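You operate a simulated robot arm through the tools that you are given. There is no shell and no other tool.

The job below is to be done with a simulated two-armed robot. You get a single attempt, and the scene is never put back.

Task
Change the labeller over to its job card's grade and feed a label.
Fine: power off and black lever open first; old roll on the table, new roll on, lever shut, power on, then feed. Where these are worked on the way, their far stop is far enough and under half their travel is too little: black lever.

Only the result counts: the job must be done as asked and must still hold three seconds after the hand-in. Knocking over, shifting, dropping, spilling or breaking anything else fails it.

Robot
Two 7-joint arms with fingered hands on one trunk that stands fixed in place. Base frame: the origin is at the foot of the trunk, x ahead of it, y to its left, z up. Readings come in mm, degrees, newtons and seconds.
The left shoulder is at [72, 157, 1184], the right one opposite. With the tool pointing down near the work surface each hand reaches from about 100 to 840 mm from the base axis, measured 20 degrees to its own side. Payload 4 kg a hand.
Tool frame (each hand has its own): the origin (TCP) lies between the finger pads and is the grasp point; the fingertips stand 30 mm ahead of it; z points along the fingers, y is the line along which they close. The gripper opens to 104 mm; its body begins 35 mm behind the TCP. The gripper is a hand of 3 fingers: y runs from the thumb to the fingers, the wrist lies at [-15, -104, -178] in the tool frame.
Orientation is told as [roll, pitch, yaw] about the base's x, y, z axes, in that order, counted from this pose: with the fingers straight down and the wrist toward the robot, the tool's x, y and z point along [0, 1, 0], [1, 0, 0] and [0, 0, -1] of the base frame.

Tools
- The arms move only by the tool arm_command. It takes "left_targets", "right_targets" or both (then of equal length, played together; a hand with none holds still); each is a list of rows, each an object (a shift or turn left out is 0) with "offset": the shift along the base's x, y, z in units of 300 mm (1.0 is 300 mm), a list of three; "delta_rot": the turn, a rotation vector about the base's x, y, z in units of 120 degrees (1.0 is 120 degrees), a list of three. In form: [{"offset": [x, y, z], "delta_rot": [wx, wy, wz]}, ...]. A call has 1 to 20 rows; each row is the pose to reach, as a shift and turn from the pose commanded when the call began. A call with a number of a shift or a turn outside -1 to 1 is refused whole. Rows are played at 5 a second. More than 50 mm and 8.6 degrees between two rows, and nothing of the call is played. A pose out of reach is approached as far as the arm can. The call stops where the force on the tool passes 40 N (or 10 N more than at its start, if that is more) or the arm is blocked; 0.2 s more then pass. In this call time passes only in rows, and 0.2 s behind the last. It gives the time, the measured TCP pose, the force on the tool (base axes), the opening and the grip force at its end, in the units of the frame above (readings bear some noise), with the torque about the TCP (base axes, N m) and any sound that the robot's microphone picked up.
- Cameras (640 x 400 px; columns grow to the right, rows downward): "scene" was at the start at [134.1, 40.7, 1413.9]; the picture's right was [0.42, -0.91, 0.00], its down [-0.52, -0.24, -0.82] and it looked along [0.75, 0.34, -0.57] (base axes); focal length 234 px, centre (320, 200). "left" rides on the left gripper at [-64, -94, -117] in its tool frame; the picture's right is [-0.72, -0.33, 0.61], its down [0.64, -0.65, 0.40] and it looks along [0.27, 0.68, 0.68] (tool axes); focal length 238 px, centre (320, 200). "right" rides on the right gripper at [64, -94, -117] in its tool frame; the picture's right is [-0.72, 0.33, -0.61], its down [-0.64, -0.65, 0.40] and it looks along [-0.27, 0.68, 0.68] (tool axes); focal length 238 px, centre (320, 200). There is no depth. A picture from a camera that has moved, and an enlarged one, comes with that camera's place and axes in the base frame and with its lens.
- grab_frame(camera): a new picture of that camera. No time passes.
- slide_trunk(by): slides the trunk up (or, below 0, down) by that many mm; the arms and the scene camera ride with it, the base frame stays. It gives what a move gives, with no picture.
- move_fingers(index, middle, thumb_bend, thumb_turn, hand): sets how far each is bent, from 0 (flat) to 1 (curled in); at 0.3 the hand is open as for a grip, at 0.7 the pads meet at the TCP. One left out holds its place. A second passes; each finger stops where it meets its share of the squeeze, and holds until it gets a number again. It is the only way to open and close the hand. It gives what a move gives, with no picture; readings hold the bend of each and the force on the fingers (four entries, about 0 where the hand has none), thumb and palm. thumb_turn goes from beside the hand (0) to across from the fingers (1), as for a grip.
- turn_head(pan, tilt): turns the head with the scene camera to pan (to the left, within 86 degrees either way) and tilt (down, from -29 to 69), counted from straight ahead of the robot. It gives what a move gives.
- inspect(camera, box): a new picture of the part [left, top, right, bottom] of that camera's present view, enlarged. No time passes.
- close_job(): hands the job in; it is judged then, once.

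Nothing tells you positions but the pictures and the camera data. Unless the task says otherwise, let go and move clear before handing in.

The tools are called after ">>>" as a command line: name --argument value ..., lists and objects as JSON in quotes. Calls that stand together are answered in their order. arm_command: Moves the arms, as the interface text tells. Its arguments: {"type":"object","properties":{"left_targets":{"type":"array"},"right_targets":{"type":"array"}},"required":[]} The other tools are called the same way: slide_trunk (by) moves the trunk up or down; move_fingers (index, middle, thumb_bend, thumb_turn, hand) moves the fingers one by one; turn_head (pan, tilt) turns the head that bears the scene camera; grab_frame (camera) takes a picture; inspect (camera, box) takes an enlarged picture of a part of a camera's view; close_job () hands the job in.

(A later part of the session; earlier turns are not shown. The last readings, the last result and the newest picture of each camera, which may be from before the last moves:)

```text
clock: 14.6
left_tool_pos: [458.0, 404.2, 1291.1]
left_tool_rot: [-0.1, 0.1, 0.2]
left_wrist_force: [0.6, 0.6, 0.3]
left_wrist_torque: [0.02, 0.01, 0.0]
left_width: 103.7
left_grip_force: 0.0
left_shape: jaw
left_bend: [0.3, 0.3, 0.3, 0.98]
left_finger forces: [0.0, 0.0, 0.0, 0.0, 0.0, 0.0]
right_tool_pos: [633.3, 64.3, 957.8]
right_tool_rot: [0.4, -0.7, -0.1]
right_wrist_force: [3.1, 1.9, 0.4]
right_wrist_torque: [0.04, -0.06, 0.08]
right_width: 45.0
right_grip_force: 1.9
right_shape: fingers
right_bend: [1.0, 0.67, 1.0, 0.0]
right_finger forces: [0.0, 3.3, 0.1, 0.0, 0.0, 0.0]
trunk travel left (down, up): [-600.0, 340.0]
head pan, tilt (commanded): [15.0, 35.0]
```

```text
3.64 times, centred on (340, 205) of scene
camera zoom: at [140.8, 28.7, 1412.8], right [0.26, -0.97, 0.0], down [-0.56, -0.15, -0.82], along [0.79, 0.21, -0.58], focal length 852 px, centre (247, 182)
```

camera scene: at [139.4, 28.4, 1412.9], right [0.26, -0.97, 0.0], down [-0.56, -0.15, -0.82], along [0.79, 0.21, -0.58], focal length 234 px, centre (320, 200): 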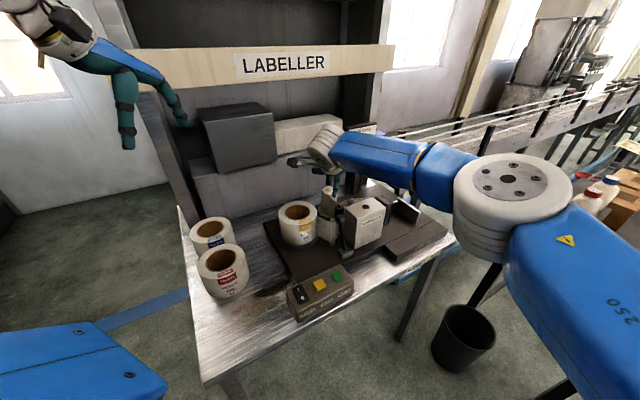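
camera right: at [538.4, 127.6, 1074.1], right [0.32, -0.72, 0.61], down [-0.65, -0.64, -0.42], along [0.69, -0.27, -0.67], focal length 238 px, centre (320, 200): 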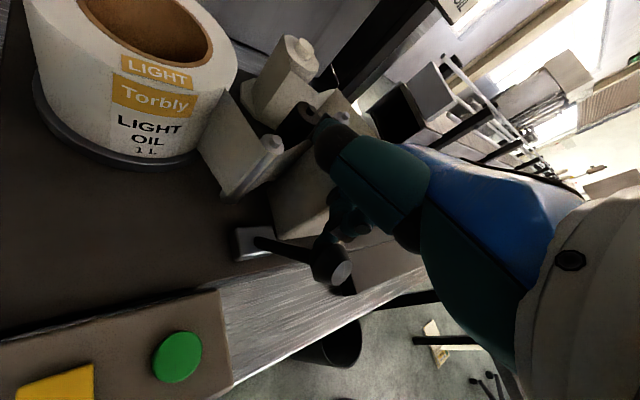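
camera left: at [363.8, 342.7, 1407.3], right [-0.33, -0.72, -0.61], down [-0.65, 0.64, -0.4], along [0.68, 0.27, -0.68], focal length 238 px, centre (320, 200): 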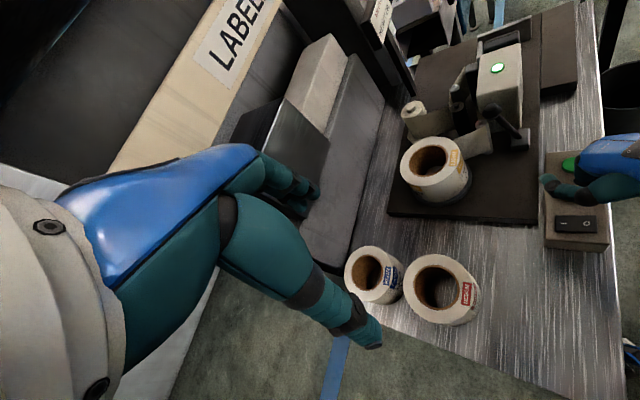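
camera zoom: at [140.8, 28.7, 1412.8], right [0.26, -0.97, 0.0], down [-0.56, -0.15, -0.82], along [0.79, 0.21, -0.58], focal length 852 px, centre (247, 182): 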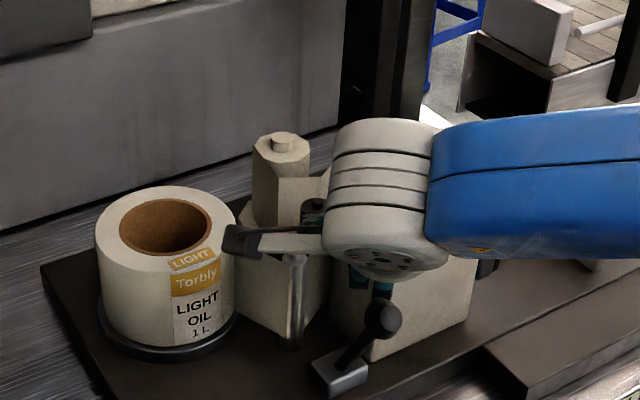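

The lever now leans toward the operator and the finger is starting to feel resistance. I push a bit more to see whether this is the far stop.

>>> arm_command --right_targets '[{"offset": [-0.012, -0.012, -0.01]}, {"offset": [-0.024, -0.024, -0.02]}, {"offset": [-0.036, -0.036, -0.03]}]'

>>> grab_frame --camera "right"

>>> inspect --camera "left" --box '[420, 30, 560, 170]'

>>> inspect --camera "scene" --box '[280, 150, 400, 260]'

```text
clock: 15.4
left_tool_pos: [457.8, 403.1, 1292.9]
left_tool_rot: [0.0, 0.0, 0.1]
left_wrist_force: [0.6, 0.2, 0.8]
left_wrist_torque: [-0.04, 0.02, 0.0]
left_width: 103.7
left_grip_force: 0.1
left_shape: jaw
left_bend: [0.3, 0.3, 0.3, 0.98]
left_finger forces: [0.0, 0.0, 0.0, 0.1, 0.1, 0.0]
right_tool_pos: [620.1, 50.7, 950.3]
right_tool_rot: [0.4, -0.5, -0.2]
right_wrist_force: [2.4, -0.4, -0.7]
right_wrist_torque: [0.02, -0.01, -0.01]
right_width: 44.8
right_grip_force: 1.9
right_shape: fingers
right_bend: [1.0, 0.68, 1.0, 0.0]
right_finger forces: [0.0, 2.8, 0.1, 0.0, 0.0, 0.0]
trunk travel left (down, up): [-600.0, 340.0]
head pan, tilt (commanded): [15.0, 35.0]
```

```text
taken
camera right: at [527.1, 114.7, 1065.9], right [0.32, -0.72, 0.61], down [-0.65, -0.64, -0.41], along [0.69, -0.27, -0.67], focal length 238 px, centre (320, 200)
```

right: 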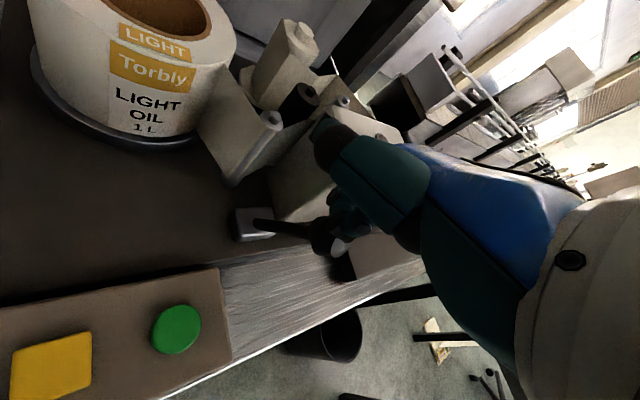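

```text
2.86 times, centred on (490, 100) of left
camera zoom: at [363.5, 340.0, 1408.1], right [-0.33, -0.72, -0.61], down [-0.65, 0.64, -0.4], along [0.68, 0.27, -0.68], focal length 681 px, centre (-166, 486)
```

zoom: 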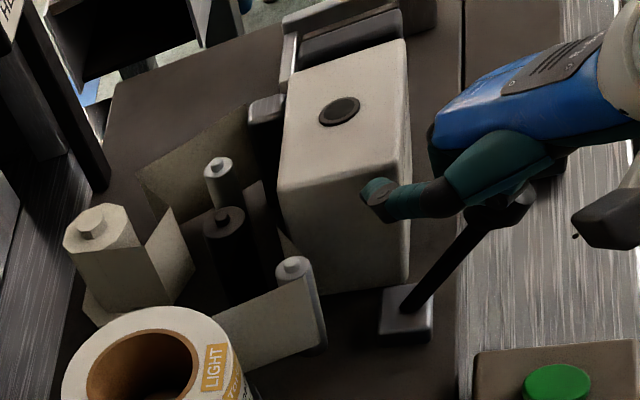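

```text
3.64 times, centred on (340, 205) of scene
camera zoom: at [139.7, 26.2, 1412.9], right [0.26, -0.97, 0.0], down [-0.56, -0.15, -0.82], along [0.79, 0.21, -0.58], focal length 852 px, centre (247, 182)
```

zoom: 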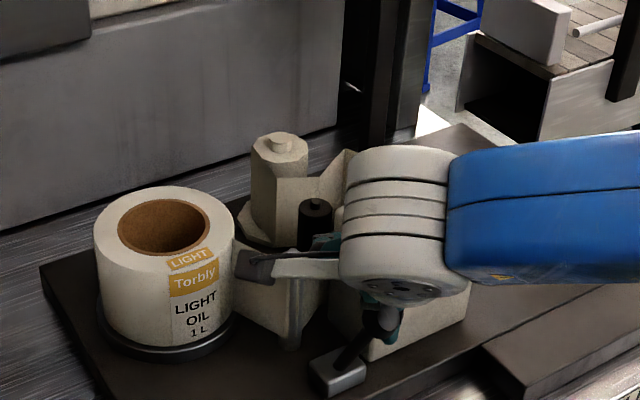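

The finger may be slipping round the knob; I'll look closer.

>>> inspect --camera "right" --box '[220, 170, 420, 310]'

>>> inspect --camera "scene" --box '[360, 210, 420, 260]'

>>> inspect --camera "left" --box '[490, 70, 560, 140]'

```text
2.86 times, centred on (320, 240) of right
camera zoom: at [527.1, 114.7, 1065.9], right [0.32, -0.72, 0.61], down [-0.65, -0.64, -0.41], along [0.69, -0.27, -0.67], focal length 681 px, centre (320, 86)
```

zoom: 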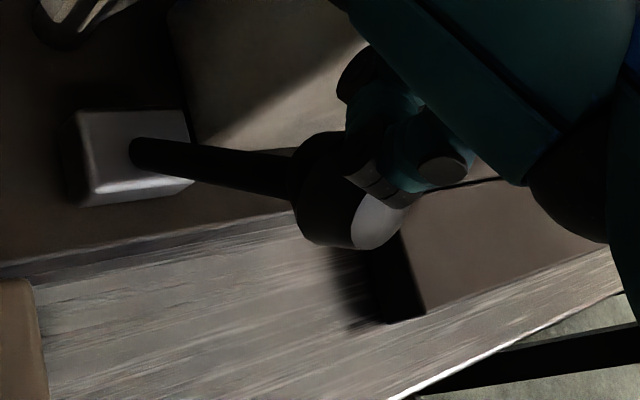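

```text
8.00 times, centred on (390, 235) of scene
camera zoom: at [139.7, 26.2, 1412.9], right [0.26, -0.97, 0.0], down [-0.56, -0.15, -0.82], along [0.79, 0.21, -0.58], focal length 1876 px, centre (-240, -80)
```

zoom: 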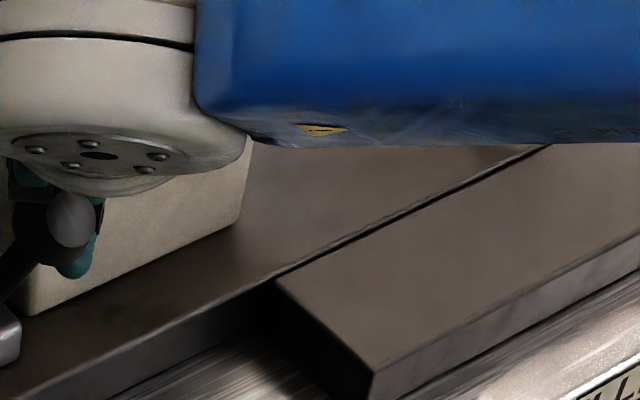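

```text
5.71 times, centred on (525, 105) of left
camera zoom: at [363.5, 340.0, 1408.1], right [-0.33, -0.72, -0.61], down [-0.65, 0.64, -0.4], along [0.68, 0.27, -0.68], focal length 1362 px, centre (-851, 743)
```

zoom: 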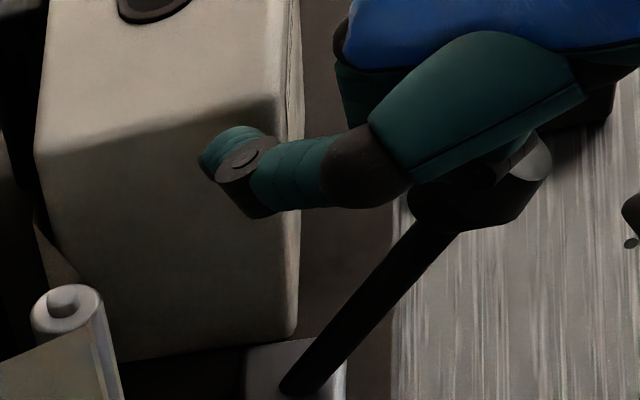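

The finger slid round the side of the knob while the lever stayed put, so it may be at its stop, but I want a firm check. I lift, use two fingers together and turn the hand 45° so it pulls squarely.

>>> arm_command --right_targets '[{"offset": [0.0, 0.0, 0.08]}, {"offset": [0.0, 0.0, 0.2]}, {"offset": [0.0, 0.0, 0.27]}]'

>>> move_fingers --hand "right" --index 0.7 --middle 0.7

>>> arm_command --right_targets '[{"offset": [0.02, 0.015, 0], "delta_rot": [0, 0, 0.06]}, {"offset": [0.04, 0.03, 0], "delta_rot": [0, 0, 0.12]}, {"offset": [0.06, 0.05, 0], "delta_rot": [0, 0, 0.18]}, {"offset": [0.08, 0.065, 0], "delta_rot": [0, 0, 0.24]}, {"offset": [0.1, 0.08, 0], "delta_rot": [0, 0, 0.31]}, {"offset": [0.12, 0.094, 0], "delta_rot": [0, 0, 0.375]}]'

>>> grab_frame --camera "right"

>>> inspect --camera "left" --box '[420, 30, 560, 170]'

>>> inspect --camera "scene" --box '[300, 150, 420, 260]'

```text
clock: 16.2
left_tool_pos: [457.5, 404.5, 1291.7]
left_tool_rot: [0.0, 0.0, 0.0]
left_wrist_force: [0.1, 0.6, -0.5]
left_wrist_torque: [0.01, -0.01, 0.01]
left_width: 103.4
left_grip_force: 0.0
left_shape: jaw
left_bend: [0.3, 0.3, 0.3, 0.98]
left_finger forces: [0.0, 0.0, 0.0, 0.0, 0.1, 0.0]
right_tool_pos: [621.4, 54.1, 1030.9]
right_tool_rot: [0.4, -0.8, -0.1]
right_wrist_force: [0.1, -0.7, -0.1]
right_wrist_torque: [0.01, -0.01, -0.02]
right_width: 44.9
right_grip_force: 0.1
right_shape: fingers
right_bend: [1.0, 0.7, 1.0, 0.0]
right_finger forces: [0.1, 0.0, 0.1, 0.0, 0.0, 0.0]
trunk travel left (down, up): [-600.0, 340.0]
head pan, tilt (commanded): [15.0, 35.0]
```

```text
clock: 17.2
left_tool_pos: [457.1, 404.0, 1292.0]
left_tool_rot: [0.0, 0.0, 0.2]
left_wrist_force: [0.3, -0.2, 0.0]
left_wrist_torque: [0.01, 0.01, -0.03]
left_width: 103.6
left_grip_force: 0.1
left_shape: jaw
left_bend: [0.3, 0.3, 0.3, 0.98]
left_finger forces: [0.2, 0.0, 0.1, 0.1, 0.0, 0.1]
right_tool_pos: [621.3, 52.9, 1032.3]
right_tool_rot: [0.2, -0.7, -0.2]
right_wrist_force: [0.6, -0.7, 0.2]
right_wrist_torque: [0.01, -0.05, 0.01]
right_width: 61.4
right_grip_force: 0.1
right_shape: fingers
right_bend: [0.7, 0.7, 1.0, 0.0]
right_finger forces: [0.0, 0.0, 0.1, 0.1, 0.1, 0.1]
trunk travel left (down, up): [-600.0, 340.0]
head pan, tilt (commanded): [15.0, 35.0]
```

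```text
clock: 18.6
left_tool_pos: [457.4, 403.9, 1292.0]
left_tool_rot: [0.0, 0.2, 0.1]
left_wrist_force: [0.7, 0.2, 0.4]
left_wrist_torque: [-0.01, 0.02, 0.02]
left_width: 103.8
left_grip_force: 0.1
left_shape: jaw
left_bend: [0.3, 0.3, 0.3, 0.98]
left_finger forces: [0.0, 0.0, 0.0, 0.1, 0.0, 0.0]
right_tool_pos: [658.3, 80.6, 1030.7]
right_tool_rot: [0.4, -0.7, 45.0]
right_wrist_force: [1.0, 0.2, -0.7]
right_wrist_torque: [0.0, 0.01, -0.03]
right_width: 61.0
right_grip_force: 0.1
right_shape: fingers
right_bend: [0.7, 0.7, 1.0, 0.0]
right_finger forces: [0.0, 0.0, 0.0, 0.0, 0.0, 0.0]
trunk travel left (down, up): [-600.0, 340.0]
head pan, tilt (commanded): [15.0, 35.0]
```

```text
taken
camera right: at [546.8, 57.0, 1147.1], right [0.74, -0.29, 0.61], down [-0.01, -0.91, -0.42], along [0.68, 0.3, -0.67], focal length 238 px, centre (320, 200)
```

right: 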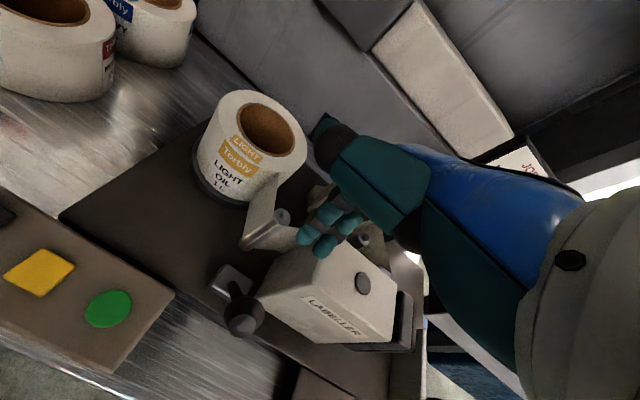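

```text
2.86 times, centred on (490, 100) of left
camera zoom: at [364.0, 340.9, 1407.8], right [-0.33, -0.72, -0.61], down [-0.65, 0.64, -0.4], along [0.68, 0.27, -0.68], focal length 681 px, centre (-166, 486)
```

zoom: 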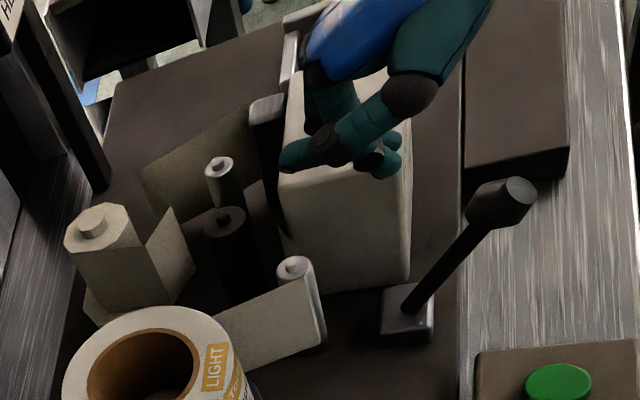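

```text
3.64 times, centred on (360, 205) of scene
camera zoom: at [140.0, 27.1, 1412.9], right [0.26, -0.97, 0.0], down [-0.56, -0.15, -0.82], along [0.79, 0.21, -0.58], focal length 852 px, centre (174, 182)
```

zoom: 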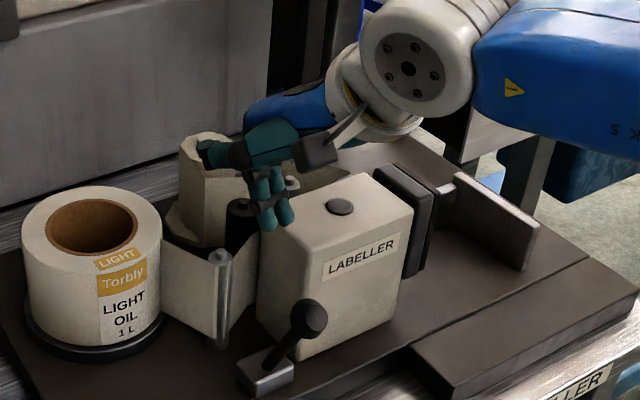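

Both fingertips are now behind the lever, squarely aligned. I lower them and pull toward the operator until resistance shows.

>>> arm_command --right_targets '[{"offset": [0.0, 0.0, -0.1]}, {"offset": [0.0, 0.0, -0.2]}, {"offset": [0, 0, -0.235]}, {"offset": [-0.0236, -0.0236, -0.235]}, {"offset": [-0.047, -0.047, -0.24]}, {"offset": [-0.059, -0.059, -0.24]}, {"offset": [-0.071, -0.071, -0.245]}]'

>>> grab_frame --camera "right"

>>> inspect --camera "left" --box '[420, 30, 560, 170]'

>>> inspect --camera "scene" --box '[300, 150, 420, 260]'

```text
clock: 20.2
left_tool_pos: [456.7, 403.5, 1293.3]
left_tool_rot: [0.0, 0.0, 0.0]
left_wrist_force: [0.0, 0.2, 0.3]
left_wrist_torque: [0.0, 0.04, 0.0]
left_width: 103.6
left_grip_force: 0.1
left_shape: jaw
left_bend: [0.3, 0.3, 0.3, 0.98]
left_finger forces: [0.0, 0.0, 0.0, 0.1, 0.1, 0.1]
right_tool_pos: [637.7, 59.5, 958.7]
right_tool_rot: [0.4, -0.7, 44.8]
right_wrist_force: [-0.3, 0.0, 0.2]
right_wrist_torque: [0.04, 0.0, 0.01]
right_width: 61.3
right_grip_force: 0.2
right_shape: fingers
right_bend: [0.7, 0.7, 1.0, 0.0]
right_finger forces: [0.0, 0.0, 0.1, 0.0, 0.1, 0.0]
trunk travel left (down, up): [-600.0, 340.0]
head pan, tilt (commanded): [15.0, 35.0]
```

```text
taken
camera right: at [525.5, 36.5, 1073.7], right [0.74, -0.29, 0.61], down [-0.01, -0.91, -0.42], along [0.68, 0.3, -0.67], focal length 238 px, centre (320, 200)
```

right: 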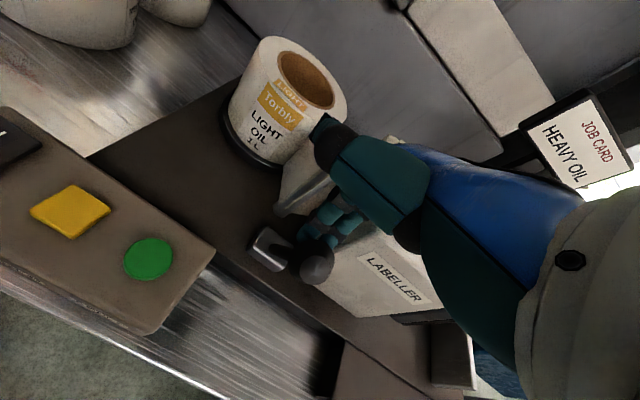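

```text
2.86 times, centred on (490, 100) of left
camera zoom: at [363.2, 340.9, 1408.1], right [-0.33, -0.72, -0.61], down [-0.65, 0.64, -0.4], along [0.68, 0.27, -0.68], focal length 681 px, centre (-166, 486)
```

zoom: 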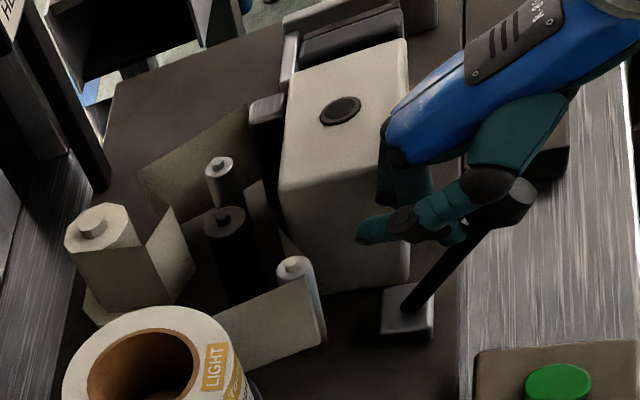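

```text
3.64 times, centred on (360, 205) of scene
camera zoom: at [139.2, 26.9, 1413.0], right [0.26, -0.97, 0.0], down [-0.56, -0.15, -0.82], along [0.79, 0.21, -0.58], focal length 852 px, centre (174, 182)
```

zoom: 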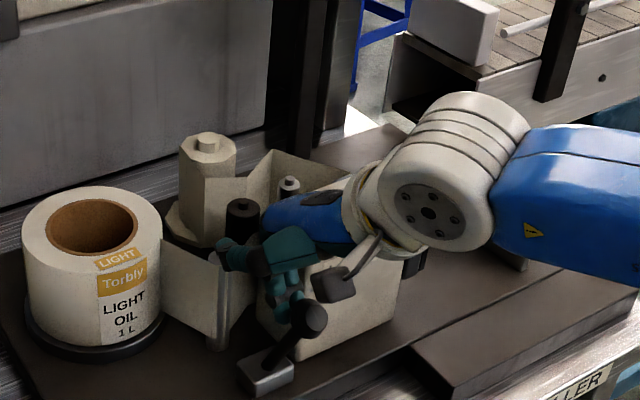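

The fingertips are just reaching the knob and no force shows yet. I keep pulling in small steps.

>>> arm_command --right_targets '[{"offset": [-0.012, -0.012, 0]}, {"offset": [-0.024, -0.024, 0]}, {"offset": [-0.036, -0.036, -0.003]}, {"offset": [-0.048, -0.048, -0.006]}]'

>>> grab_frame --camera "right"

>>> inspect --camera "left" --box '[420, 30, 560, 170]'

>>> inspect --camera "scene" --box '[300, 150, 420, 260]'

```text
clock: 21.2
left_tool_pos: [458.7, 407.1, 1290.2]
left_tool_rot: [-0.2, 0.1, 0.1]
left_wrist_force: [-0.5, 1.1, 0.5]
left_wrist_torque: [-0.05, -0.03, -0.02]
left_width: 103.7
left_grip_force: 0.0
left_shape: jaw
left_bend: [0.3, 0.3, 0.3, 0.98]
left_finger forces: [0.1, 0.1, 0.0, 0.0, 0.1, 0.0]
right_tool_pos: [625.7, 46.8, 956.9]
right_tool_rot: [0.4, -0.7, 44.9]
right_wrist_force: [11.3, 8.4, 3.1]
right_wrist_torque: [0.16, -0.3, -0.03]
right_width: 58.6
right_grip_force: 7.1
right_shape: fingers
right_bend: [0.63, 0.65, 1.0, 0.0]
right_finger forces: [7.1, 7.0, 0.0, 0.1, 0.0, 0.0]
trunk travel left (down, up): [-600.0, 340.0]
head pan, tilt (commanded): [15.0, 35.0]
```

```text
taken
camera right: at [513.4, 24.2, 1073.1], right [0.74, -0.29, 0.61], down [-0.01, -0.91, -0.42], along [0.68, 0.3, -0.67], focal length 238 px, centre (320, 200)
```

right: 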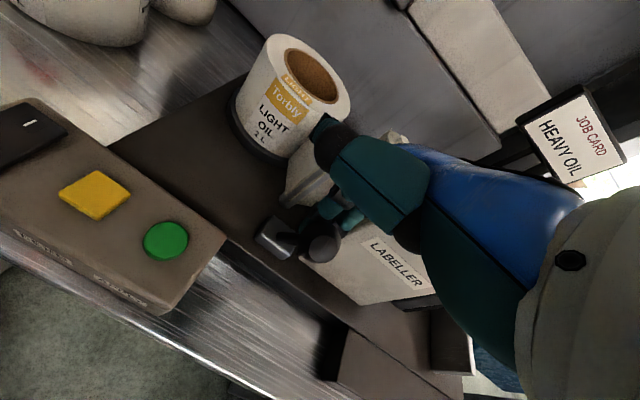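

```text
2.86 times, centred on (490, 100) of left
camera zoom: at [365.4, 343.2, 1406.9], right [-0.33, -0.72, -0.61], down [-0.65, 0.64, -0.4], along [0.68, 0.27, -0.68], focal length 681 px, centre (-166, 486)
```

zoom: 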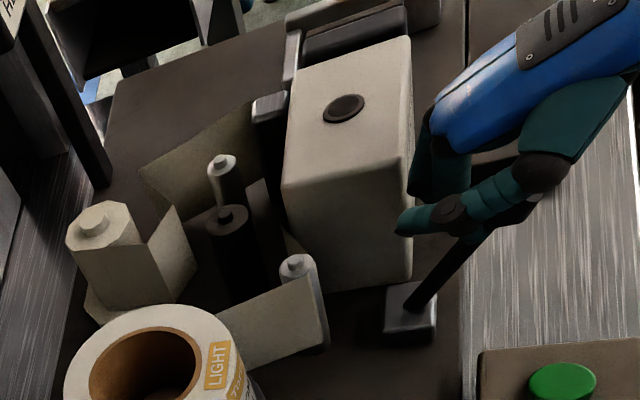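

```text
3.64 times, centred on (360, 205) of scene
camera zoom: at [142.1, 30.4, 1412.8], right [0.26, -0.97, 0.0], down [-0.56, -0.15, -0.82], along [0.79, 0.21, -0.58], focal length 852 px, centre (174, 182)
```

zoom: 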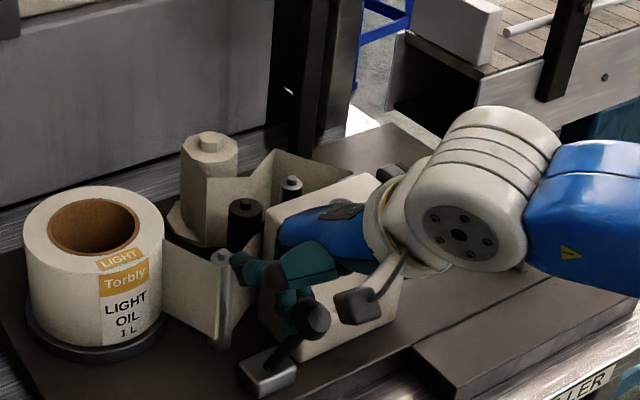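

At 14 N the lever no longer moves, whereas about 1 N swung it before, so it is at its far stop (open). I back the right hand off, lift it and park it to the right.

>>> arm_command --right_targets '[{"offset": [0.04, 0.04, 0]}, {"offset": [0.04, 0.04, 0.15]}, {"offset": [0.04, 0.04, 0.3]}, {"offset": [0.0, -0.05, 0.42]}, {"offset": [-0.08, -0.17, 0.45]}, {"offset": [-0.16, -0.29, 0.477]}, {"offset": [-0.24, -0.41, 0.477]}, {"offset": [-0.32, -0.53, 0.477]}, {"offset": [-0.4, -0.65, 0.477]}]'

>>> turn_head --pan 25 --tilt 40

>>> grab_frame --camera "scene"

>>> inspect --camera "left" --box '[380, 20, 580, 200]'

```text
clock: 23.2
left_tool_pos: [454.4, 400.7, 1293.6]
left_tool_rot: [0.1, -0.1, 0.2]
left_wrist_force: [1.3, -0.3, 0.2]
left_wrist_torque: [0.01, 0.01, -0.02]
left_width: 104.0
left_grip_force: 0.0
left_shape: jaw
left_bend: [0.3, 0.3, 0.3, 0.98]
left_finger forces: [0.0, 0.0, 0.0, 0.0, 0.0, 0.1]
right_tool_pos: [500.9, -152.7, 1102.1]
right_tool_rot: [0.3, -0.8, 44.9]
right_wrist_force: [-0.1, 0.7, 0.8]
right_wrist_torque: [-0.01, -0.02, -0.02]
right_width: 61.5
right_grip_force: 0.1
right_shape: fingers
right_bend: [0.7, 0.7, 1.0, 0.0]
right_finger forces: [0.0, 0.1, 0.0, 0.0, 0.2, 0.0]
trunk travel left (down, up): [-600.0, 340.0]
head pan, tilt (commanded): [15.0, 35.0]
```

```text
clock: 23.9
left_tool_pos: [456.9, 403.8, 1291.4]
left_tool_rot: [-0.1, 0.0, 0.1]
left_wrist_force: [-0.3, 1.3, -0.1]
left_wrist_torque: [0.03, 0.03, -0.01]
left_width: 103.6
left_grip_force: 0.0
left_shape: jaw
left_bend: [0.3, 0.3, 0.3, 0.98]
left_finger forces: [0.0, 0.1, 0.0, 0.0, 0.0, 0.0]
right_tool_pos: [501.2, -150.5, 1101.1]
right_tool_rot: [0.4, -0.7, 44.8]
right_wrist_force: [-0.5, -0.5, -0.4]
right_wrist_torque: [-0.02, 0.0, -0.03]
right_width: 61.4
right_grip_force: 0.0
right_shape: fingers
right_bend: [0.7, 0.7, 1.0, 0.0]
right_finger forces: [0.1, 0.0, 0.0, 0.1, 0.1, 0.0]
trunk travel left (down, up): [-600.0, 340.0]
head pan, tilt (commanded): [25.0, 40.0]
```

```text
taken
camera scene: at [130.0, 38.5, 1405.7], right [0.42, -0.91, 0.0], down [-0.58, -0.27, -0.77], along [0.69, 0.32, -0.64], focal length 234 px, centre (320, 200)
```

scene: 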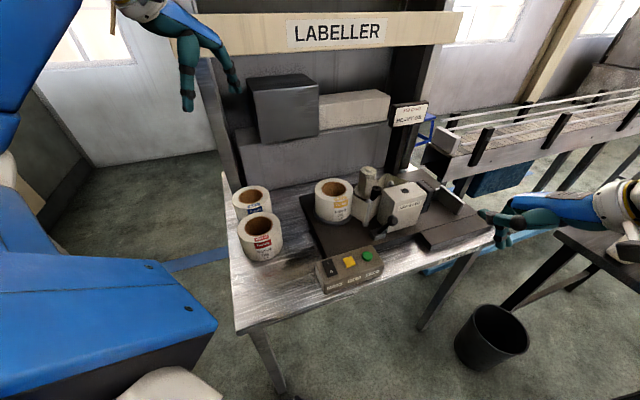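

```text
2.22 times, centred on (480, 110) of left
camera zoom: at [362.8, 340.1, 1408.3], right [-0.33, -0.72, -0.61], down [-0.65, 0.64, -0.4], along [0.68, 0.27, -0.68], focal length 530 px, centre (-36, 400)
```

zoom: 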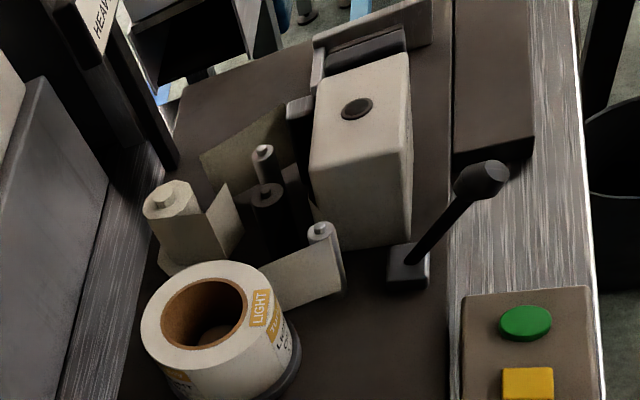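

The lever stays open and the nip has parted. Now the left hand goes above the old LIGHT roll to set up a pinch on its wall.

>>> arm_command --left_targets '[{"offset": [0.082, -0.061, -0.088]}, {"offset": [0.164, -0.122, -0.176]}, {"offset": [0.246, -0.183, -0.264]}, {"offset": [0.328, -0.245, -0.352]}, {"offset": [0.41, -0.306, -0.44]}, {"offset": [0.492, -0.367, -0.528]}, {"offset": [0.574, -0.428, -0.616]}, {"offset": [0.657, -0.49, -0.703]}]'

>>> grab_frame --camera "left"

>>> grab_frame --camera "scene"

>>> grab_frame --camera "right"

```text
clock: 25.7
left_tool_pos: [655.3, 255.3, 1078.3]
left_tool_rot: [0.1, 0.1, 0.0]
left_wrist_force: [0.1, -0.1, -0.4]
left_wrist_torque: [0.0, 0.04, 0.0]
left_width: 103.8
left_grip_force: 0.1
left_shape: jaw
left_bend: [0.3, 0.3, 0.3, 0.98]
left_finger forces: [0.0, 0.1, 0.1, 0.1, 0.0, 0.0]
right_tool_pos: [502.8, -149.9, 1100.5]
right_tool_rot: [0.5, -0.8, 44.9]
right_wrist_force: [-0.6, 0.7, 0.1]
right_wrist_torque: [-0.04, 0.0, -0.01]
right_width: 61.0
right_grip_force: 0.0
right_shape: fingers
right_bend: [0.7, 0.7, 1.0, 0.0]
right_finger forces: [0.0, 0.0, 0.0, 0.1, 0.0, 0.1]
trunk travel left (down, up): [-600.0, 340.0]
head pan, tilt (commanded): [25.0, 40.0]
```

```text
taken
camera left: at [562.0, 191.4, 1194.9], right [-0.33, -0.72, -0.61], down [-0.65, 0.64, -0.4], along [0.68, 0.27, -0.68], focal length 238 px, centre (320, 200)
```

left: 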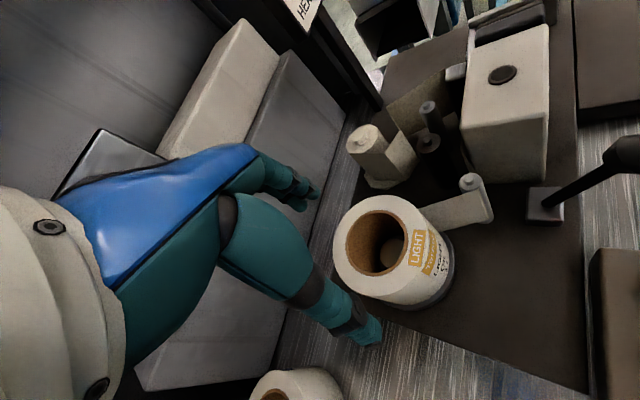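

```text
taken
camera scene: at [133.4, 36.7, 1405.3], right [0.42, -0.91, 0.0], down [-0.59, -0.27, -0.76], along [0.69, 0.32, -0.65], focal length 234 px, centre (320, 200)
```

scene: 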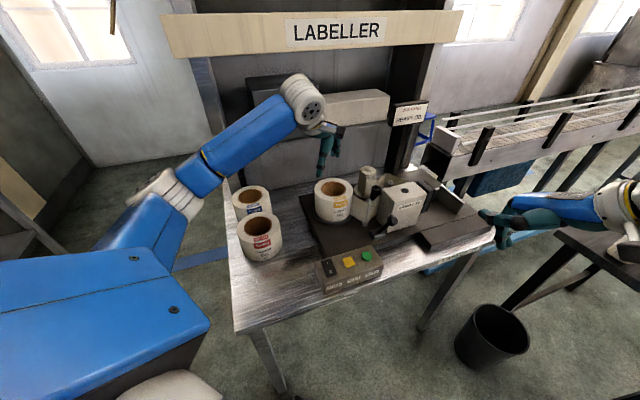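

```text
taken
camera right: at [392.5, -174.2, 1216.2], right [0.74, -0.29, 0.61], down [-0.01, -0.91, -0.42], along [0.68, 0.3, -0.67], focal length 238 px, centre (320, 200)
```

right: 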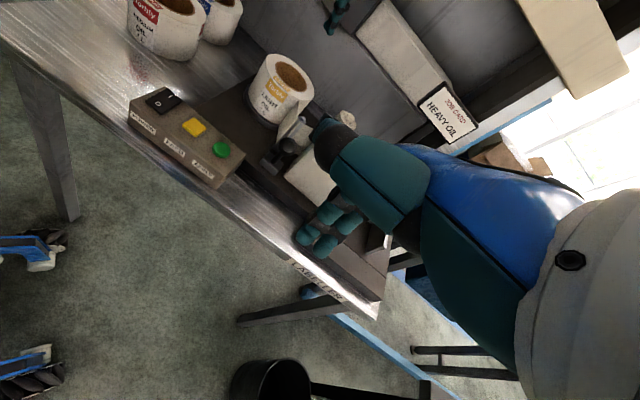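

I'll zoom in on the roll to measure its centre, top height and wall.

>>> inspect --camera "left" --box '[310, 170, 500, 320]'

>>> inspect --camera "right" --box '[220, 30, 340, 160]'

>>> inspect --camera "scene" --box '[280, 110, 400, 240]'

```text
2.67 times, centred on (405, 245) of left
camera zoom: at [562.0, 191.4, 1194.9], right [-0.33, -0.72, -0.61], down [-0.65, 0.64, -0.4], along [0.68, 0.27, -0.68], focal length 636 px, centre (93, 80)
```

zoom: 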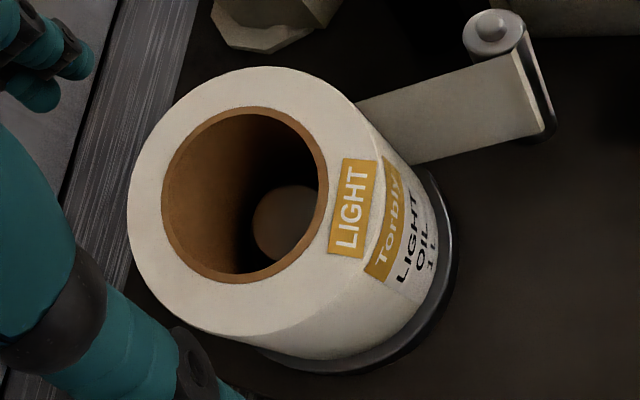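

```text
3.08 times, centred on (280, 95) of right
camera zoom: at [392.5, -174.2, 1216.2], right [0.74, -0.29, 0.61], down [-0.01, -0.91, -0.42], along [0.68, 0.3, -0.67], focal length 733 px, centre (443, 523)
```

zoom: 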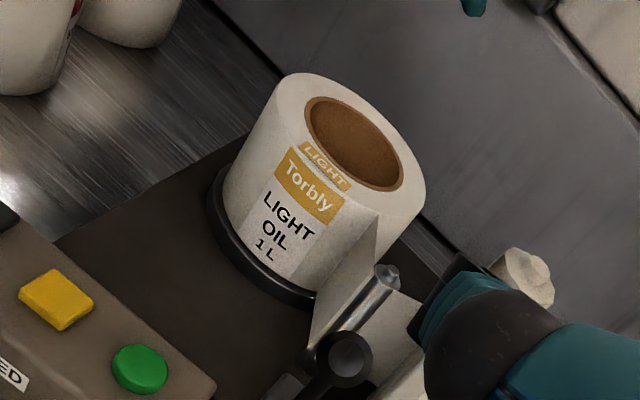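

```text
3.08 times, centred on (340, 175) of scene
camera zoom: at [133.4, 36.7, 1405.3], right [0.42, -0.91, 0.0], down [-0.59, -0.27, -0.76], along [0.69, 0.32, -0.65], focal length 721 px, centre (258, 277)
```

zoom: 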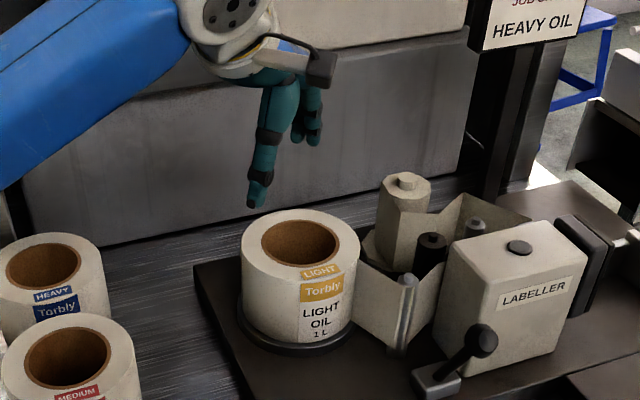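

The LIGHT roll's centre is at about (709,257) with its top near z 926; the wall is about 23 mm thick. I descend with the fingers over the core and the thumb outside, and check just above the rim.

>>> arm_command --left_targets '[{"offset": [0.002, 0.006, -0.13]}, {"offset": [0.002, 0.006, -0.26]}, {"offset": [0.002, 0.006, -0.37]}]'

>>> grab_frame --camera "left"

>>> inspect --camera "right" --box '[200, 0, 360, 130]'

>>> inspect --camera "scene" --box '[280, 110, 400, 240]'

```text
clock: 26.5
left_tool_pos: [654.0, 257.3, 970.4]
left_tool_rot: [0.0, 0.0, 0.2]
left_wrist_force: [0.4, -0.5, -0.5]
left_wrist_torque: [-0.01, 0.02, 0.02]
left_width: 103.6
left_grip_force: 0.0
left_shape: jaw
left_bend: [0.3, 0.3, 0.3, 0.98]
left_finger forces: [0.0, 0.1, 0.0, 0.1, 0.0, 0.0]
right_tool_pos: [500.7, -149.9, 1101.0]
right_tool_rot: [0.4, -0.7, 44.9]
right_wrist_force: [1.0, -0.3, -0.1]
right_wrist_torque: [0.0, 0.0, 0.0]
right_width: 61.0
right_grip_force: 0.1
right_shape: fingers
right_bend: [0.7, 0.7, 1.0, 0.0]
right_finger forces: [0.0, 0.1, 0.0, 0.1, 0.0, 0.0]
trunk travel left (down, up): [-600.0, 340.0]
head pan, tilt (commanded): [25.0, 40.0]
```

```text
taken
camera left: at [560.0, 195.4, 1086.9], right [-0.33, -0.72, -0.61], down [-0.65, 0.64, -0.4], along [0.68, 0.27, -0.68], focal length 238 px, centre (320, 200)
```

left: 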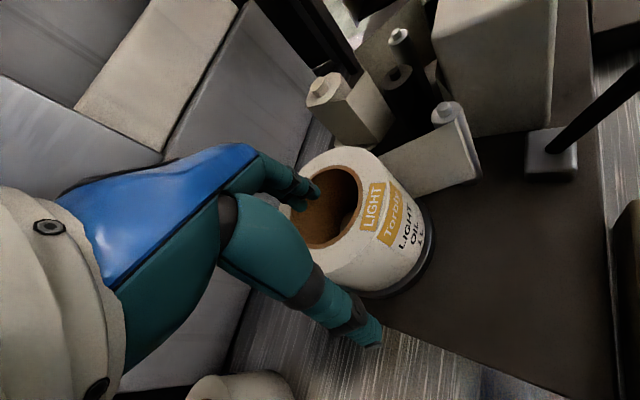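

```text
3.08 times, centred on (280, 65) of right
camera zoom: at [390.7, -173.2, 1217.0], right [0.74, -0.29, 0.61], down [-0.01, -0.91, -0.42], along [0.68, 0.3, -0.67], focal length 733 px, centre (443, 615)
```

zoom: 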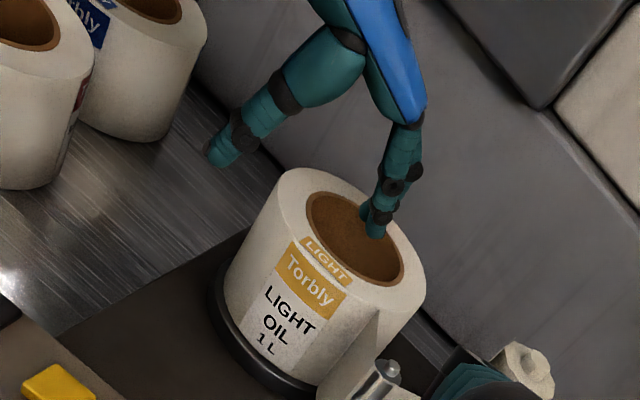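

```text
3.08 times, centred on (340, 175) of scene
camera zoom: at [131.4, 38.0, 1405.6], right [0.42, -0.91, 0.0], down [-0.58, -0.27, -0.76], along [0.69, 0.32, -0.64], focal length 721 px, centre (258, 277)
```

zoom: 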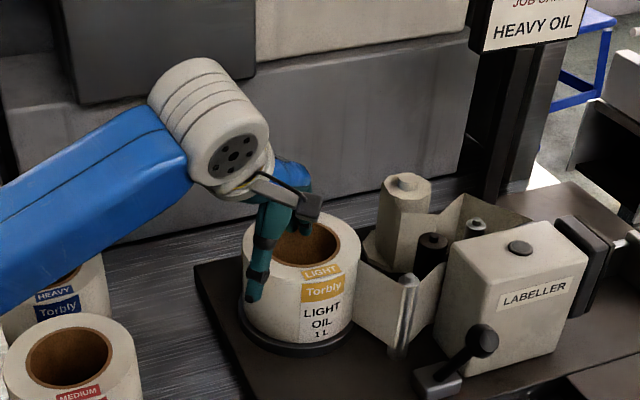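

The fingertips are over the core and the thumb is outside the roll. I lower to grip depth.

>>> arm_command --left_targets '[{"offset": [0.0, 0.0, -0.07]}, {"offset": [0.0, 0.0, -0.14]}, {"offset": [0.0, 0.0, -0.19]}, {"offset": [0.0, 0.0, -0.22]}]'

>>> grab_frame --camera "left"

>>> inspect --camera "right" --box '[200, 0, 360, 130]'

>>> inspect --camera "scene" --box '[280, 110, 400, 240]'

```text
clock: 27.5
left_tool_pos: [654.8, 257.9, 905.4]
left_tool_rot: [0.1, 0.0, 0.1]
left_wrist_force: [0.2, 0.9, -0.8]
left_wrist_torque: [-0.01, 0.0, -0.01]
left_width: 103.6
left_grip_force: 0.1
left_shape: jaw
left_bend: [0.3, 0.3, 0.3, 0.98]
left_finger forces: [0.1, 0.0, 0.0, 0.0, 0.1, 0.0]
right_tool_pos: [502.0, -150.6, 1099.7]
right_tool_rot: [0.5, -0.6, 44.9]
right_wrist_force: [-0.8, 0.2, 0.1]
right_wrist_torque: [-0.01, 0.03, 0.0]
right_width: 61.1
right_grip_force: 0.1
right_shape: fingers
right_bend: [0.7, 0.7, 1.0, 0.0]
right_finger forces: [0.1, 0.0, 0.0, 0.1, 0.1, 0.0]
trunk travel left (down, up): [-600.0, 340.0]
head pan, tilt (commanded): [25.0, 40.0]
```

```text
taken
camera left: at [561.2, 194.8, 1021.3], right [-0.33, -0.72, -0.61], down [-0.65, 0.64, -0.4], along [0.68, 0.27, -0.68], focal length 238 px, centre (320, 200)
```

left: 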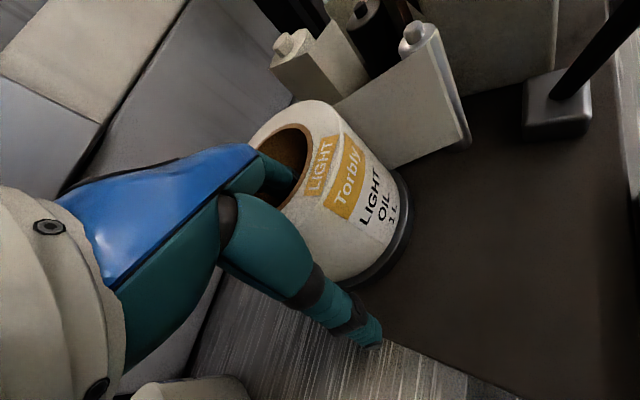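

```text
3.08 times, centred on (280, 65) of right
camera zoom: at [391.0, -173.3, 1216.9], right [0.74, -0.29, 0.61], down [-0.01, -0.91, -0.42], along [0.68, 0.3, -0.67], focal length 733 px, centre (443, 615)
```

zoom: 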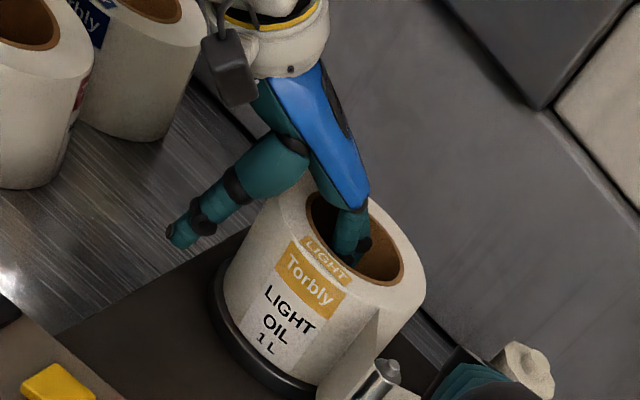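

```text
3.08 times, centred on (340, 175) of scene
camera zoom: at [131.5, 37.8, 1405.5], right [0.42, -0.91, 0.0], down [-0.58, -0.27, -0.76], along [0.69, 0.32, -0.64], focal length 721 px, centre (258, 277)
```

zoom: 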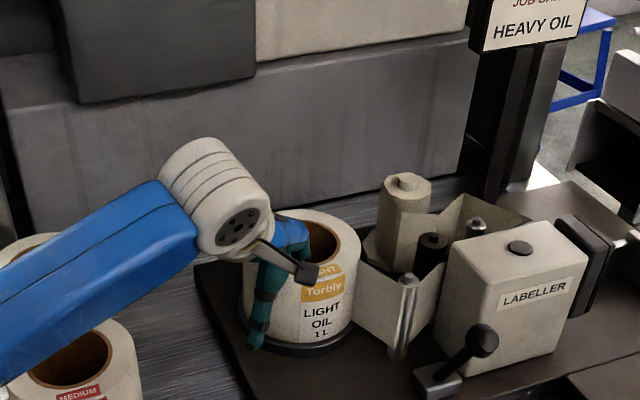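

The fingers are inside the core with no contact force. I close on the wall.

>>> move_fingers --hand "left" --index 0.75 --middle 0.75 --thumb_bend 0.75

>>> grab_frame --camera "left"

>>> inspect --camera "right" --box '[200, 0, 360, 130]'

```text
clock: 28.5
left_tool_pos: [655.6, 258.6, 905.1]
left_tool_rot: [0.1, 0.0, 0.0]
left_wrist_force: [4.8, -2.7, -0.3]
left_wrist_torque: [-0.14, 0.08, -0.17]
left_width: 17.9
left_grip_force: 17.5
left_shape: fingers
left_bend: [0.72, 0.64, 0.64, 0.96]
left_finger forces: [9.4, 11.0, 0.1, 0.0, 15.7, 0.0]
right_tool_pos: [503.1, -150.5, 1100.1]
right_tool_rot: [0.5, -0.6, 44.9]
right_wrist_force: [0.1, 0.8, 0.1]
right_wrist_torque: [-0.02, 0.01, 0.0]
right_width: 61.1
right_grip_force: 0.0
right_shape: fingers
right_bend: [0.7, 0.7, 1.0, 0.0]
right_finger forces: [0.0, 0.1, 0.1, 0.0, 0.1, 0.0]
trunk travel left (down, up): [-600.0, 340.0]
head pan, tilt (commanded): [25.0, 40.0]
```

```text
taken
camera left: at [562.1, 194.2, 1020.5], right [-0.33, -0.72, -0.61], down [-0.65, 0.64, -0.4], along [0.68, 0.27, -0.68], focal length 238 px, centre (320, 200)
```

left: 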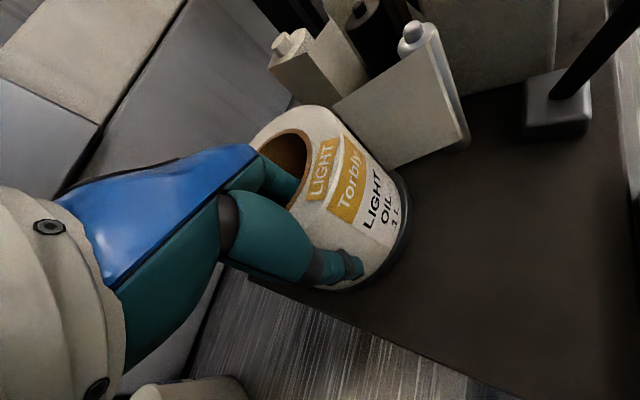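

```text
3.08 times, centred on (280, 65) of right
camera zoom: at [392.3, -173.8, 1216.3], right [0.74, -0.29, 0.61], down [-0.01, -0.91, -0.42], along [0.68, 0.3, -0.67], focal length 733 px, centre (443, 615)
```

zoom: 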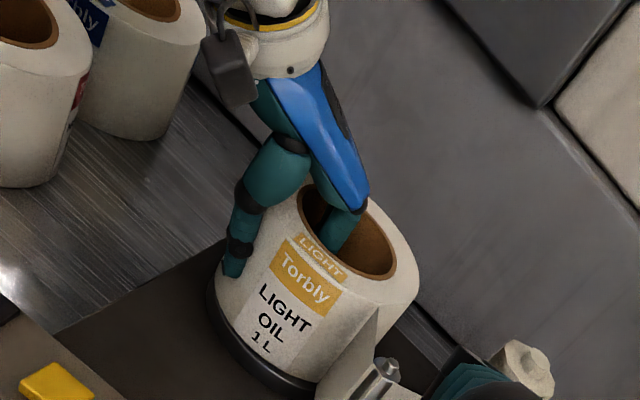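

The wall is gripped with about 17 N. I try a small test lift of 15 mm and look for tilt.

>>> arm_command --left_targets '[{"offset": [0, 0, 0.02]}, {"offset": [0, 0, 0.035]}, {"offset": [0, 0, 0.05]}]'

>>> grab_frame --camera "left"

>>> inspect --camera "right" --box '[200, 0, 360, 130]'

>>> inspect --camera "scene" --box '[280, 110, 400, 240]'

```text
clock: 29.3
left_tool_pos: [655.9, 256.9, 916.3]
left_tool_rot: [0.0, 0.2, 0.2]
left_wrist_force: [7.6, -2.7, -9.4]
left_wrist_torque: [-0.15, 0.06, -0.08]
left_width: 18.1
left_grip_force: 18.1
left_shape: fingers
left_bend: [0.72, 0.63, 0.65, 0.96]
left_finger forces: [11.0, 11.0, 0.1, 0.0, 14.2, 0.1]
right_tool_pos: [504.2, -150.9, 1099.1]
right_tool_rot: [0.5, -0.6, 44.9]
right_wrist_force: [0.3, -0.1, -0.5]
right_wrist_torque: [0.0, -0.03, -0.01]
right_width: 61.1
right_grip_force: 0.2
right_shape: fingers
right_bend: [0.7, 0.7, 1.0, 0.0]
right_finger forces: [0.0, 0.1, 0.0, 0.0, 0.1, 0.0]
trunk travel left (down, up): [-600.0, 340.0]
head pan, tilt (commanded): [25.0, 40.0]
```

```text
taken
camera left: at [562.8, 194.4, 1033.4], right [-0.33, -0.72, -0.61], down [-0.65, 0.64, -0.4], along [0.68, 0.27, -0.68], focal length 238 px, centre (320, 200)
```

left: 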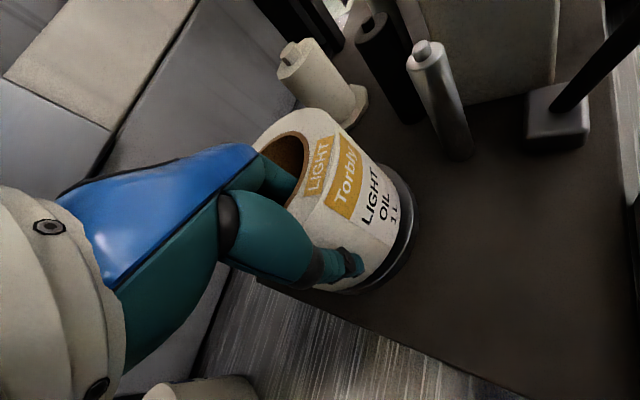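

```text
3.08 times, centred on (280, 65) of right
camera zoom: at [394.0, -173.6, 1215.7], right [0.74, -0.29, 0.61], down [-0.01, -0.91, -0.42], along [0.67, 0.3, -0.67], focal length 733 px, centre (443, 615)
```

zoom: 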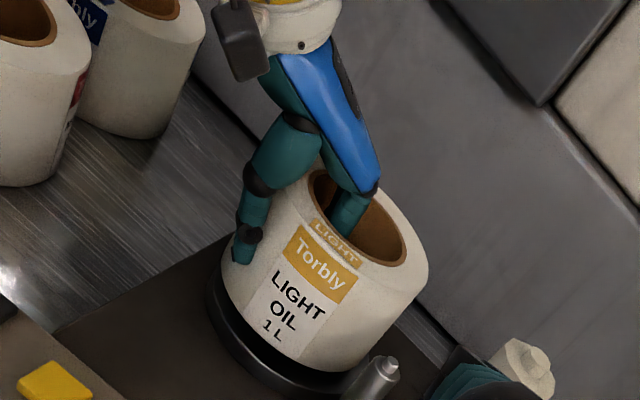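

```text
3.08 times, centred on (340, 175) of scene
camera zoom: at [136.2, 37.5, 1404.9], right [0.42, -0.91, 0.0], down [-0.59, -0.27, -0.76], along [0.69, 0.32, -0.65], focal length 721 px, centre (258, 277)
```

zoom: 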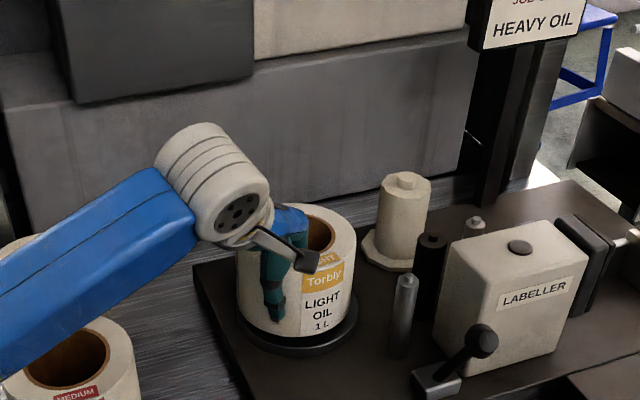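

The roll lifts and the web has released. I continue lifting gently to clear the post.

>>> arm_command --left_targets '[{"offset": [0, 0, 0.03]}, {"offset": [0, 0, 0.06]}, {"offset": [0, 0, 0.09]}, {"offset": [0, 0, 0.12]}]'

>>> grab_frame --camera "left"

>>> inspect --camera "right" --box '[200, 0, 360, 130]'

>>> inspect --camera "scene" --box '[280, 110, 400, 240]'

```text
clock: 30.3
left_tool_pos: [654.8, 257.3, 956.4]
left_tool_rot: [0.1, 0.2, 0.1]
left_wrist_force: [0.6, 0.1, -5.5]
left_wrist_torque: [-0.05, 0.32, 0.03]
left_width: 18.2
left_grip_force: 18.3
left_shape: fingers
left_bend: [0.72, 0.66, 0.65, 0.94]
left_finger forces: [11.6, 7.0, 0.0, 0.0, 17.5, 0.1]
right_tool_pos: [502.1, -150.5, 1100.4]
right_tool_rot: [0.5, -0.7, 44.9]
right_wrist_force: [-0.2, 0.6, 0.3]
right_wrist_torque: [-0.01, -0.01, 0.02]
right_width: 60.7
right_grip_force: 0.0
right_shape: fingers
right_bend: [0.7, 0.7, 1.0, 0.0]
right_finger forces: [0.1, 0.1, 0.0, 0.0, 0.0, 0.0]
trunk travel left (down, up): [-600.0, 340.0]
head pan, tilt (commanded): [25.0, 40.0]
```

```text
taken
camera left: at [560.8, 195.0, 1071.5], right [-0.33, -0.72, -0.61], down [-0.65, 0.64, -0.4], along [0.68, 0.27, -0.68], focal length 238 px, centre (320, 200)
```

left: 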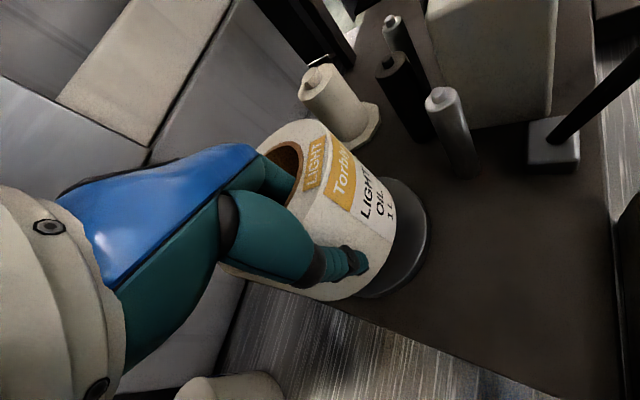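

```text
3.08 times, centred on (280, 65) of right
camera zoom: at [391.2, -172.9, 1216.8], right [0.74, -0.29, 0.61], down [-0.01, -0.91, -0.42], along [0.68, 0.3, -0.67], focal length 733 px, centre (443, 615)
```

zoom: 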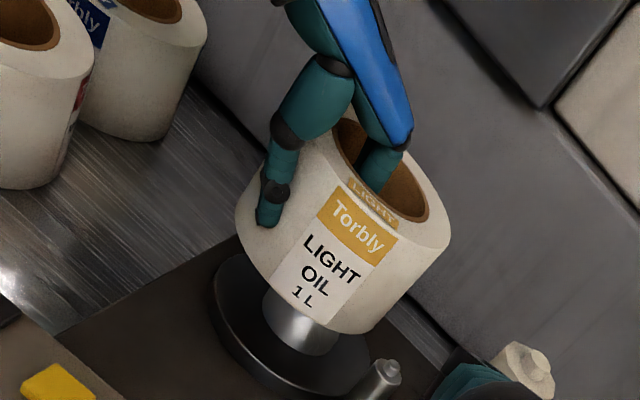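

```text
3.08 times, centred on (340, 175) of scene
camera zoom: at [132.3, 38.3, 1405.4], right [0.42, -0.91, 0.0], down [-0.58, -0.27, -0.76], along [0.69, 0.32, -0.65], focal length 721 px, centre (258, 277)
```

zoom: 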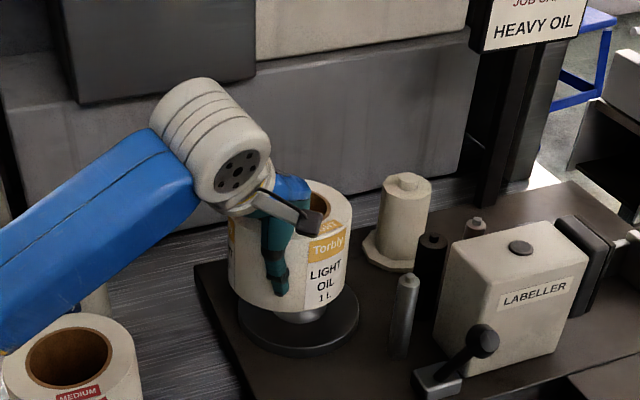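

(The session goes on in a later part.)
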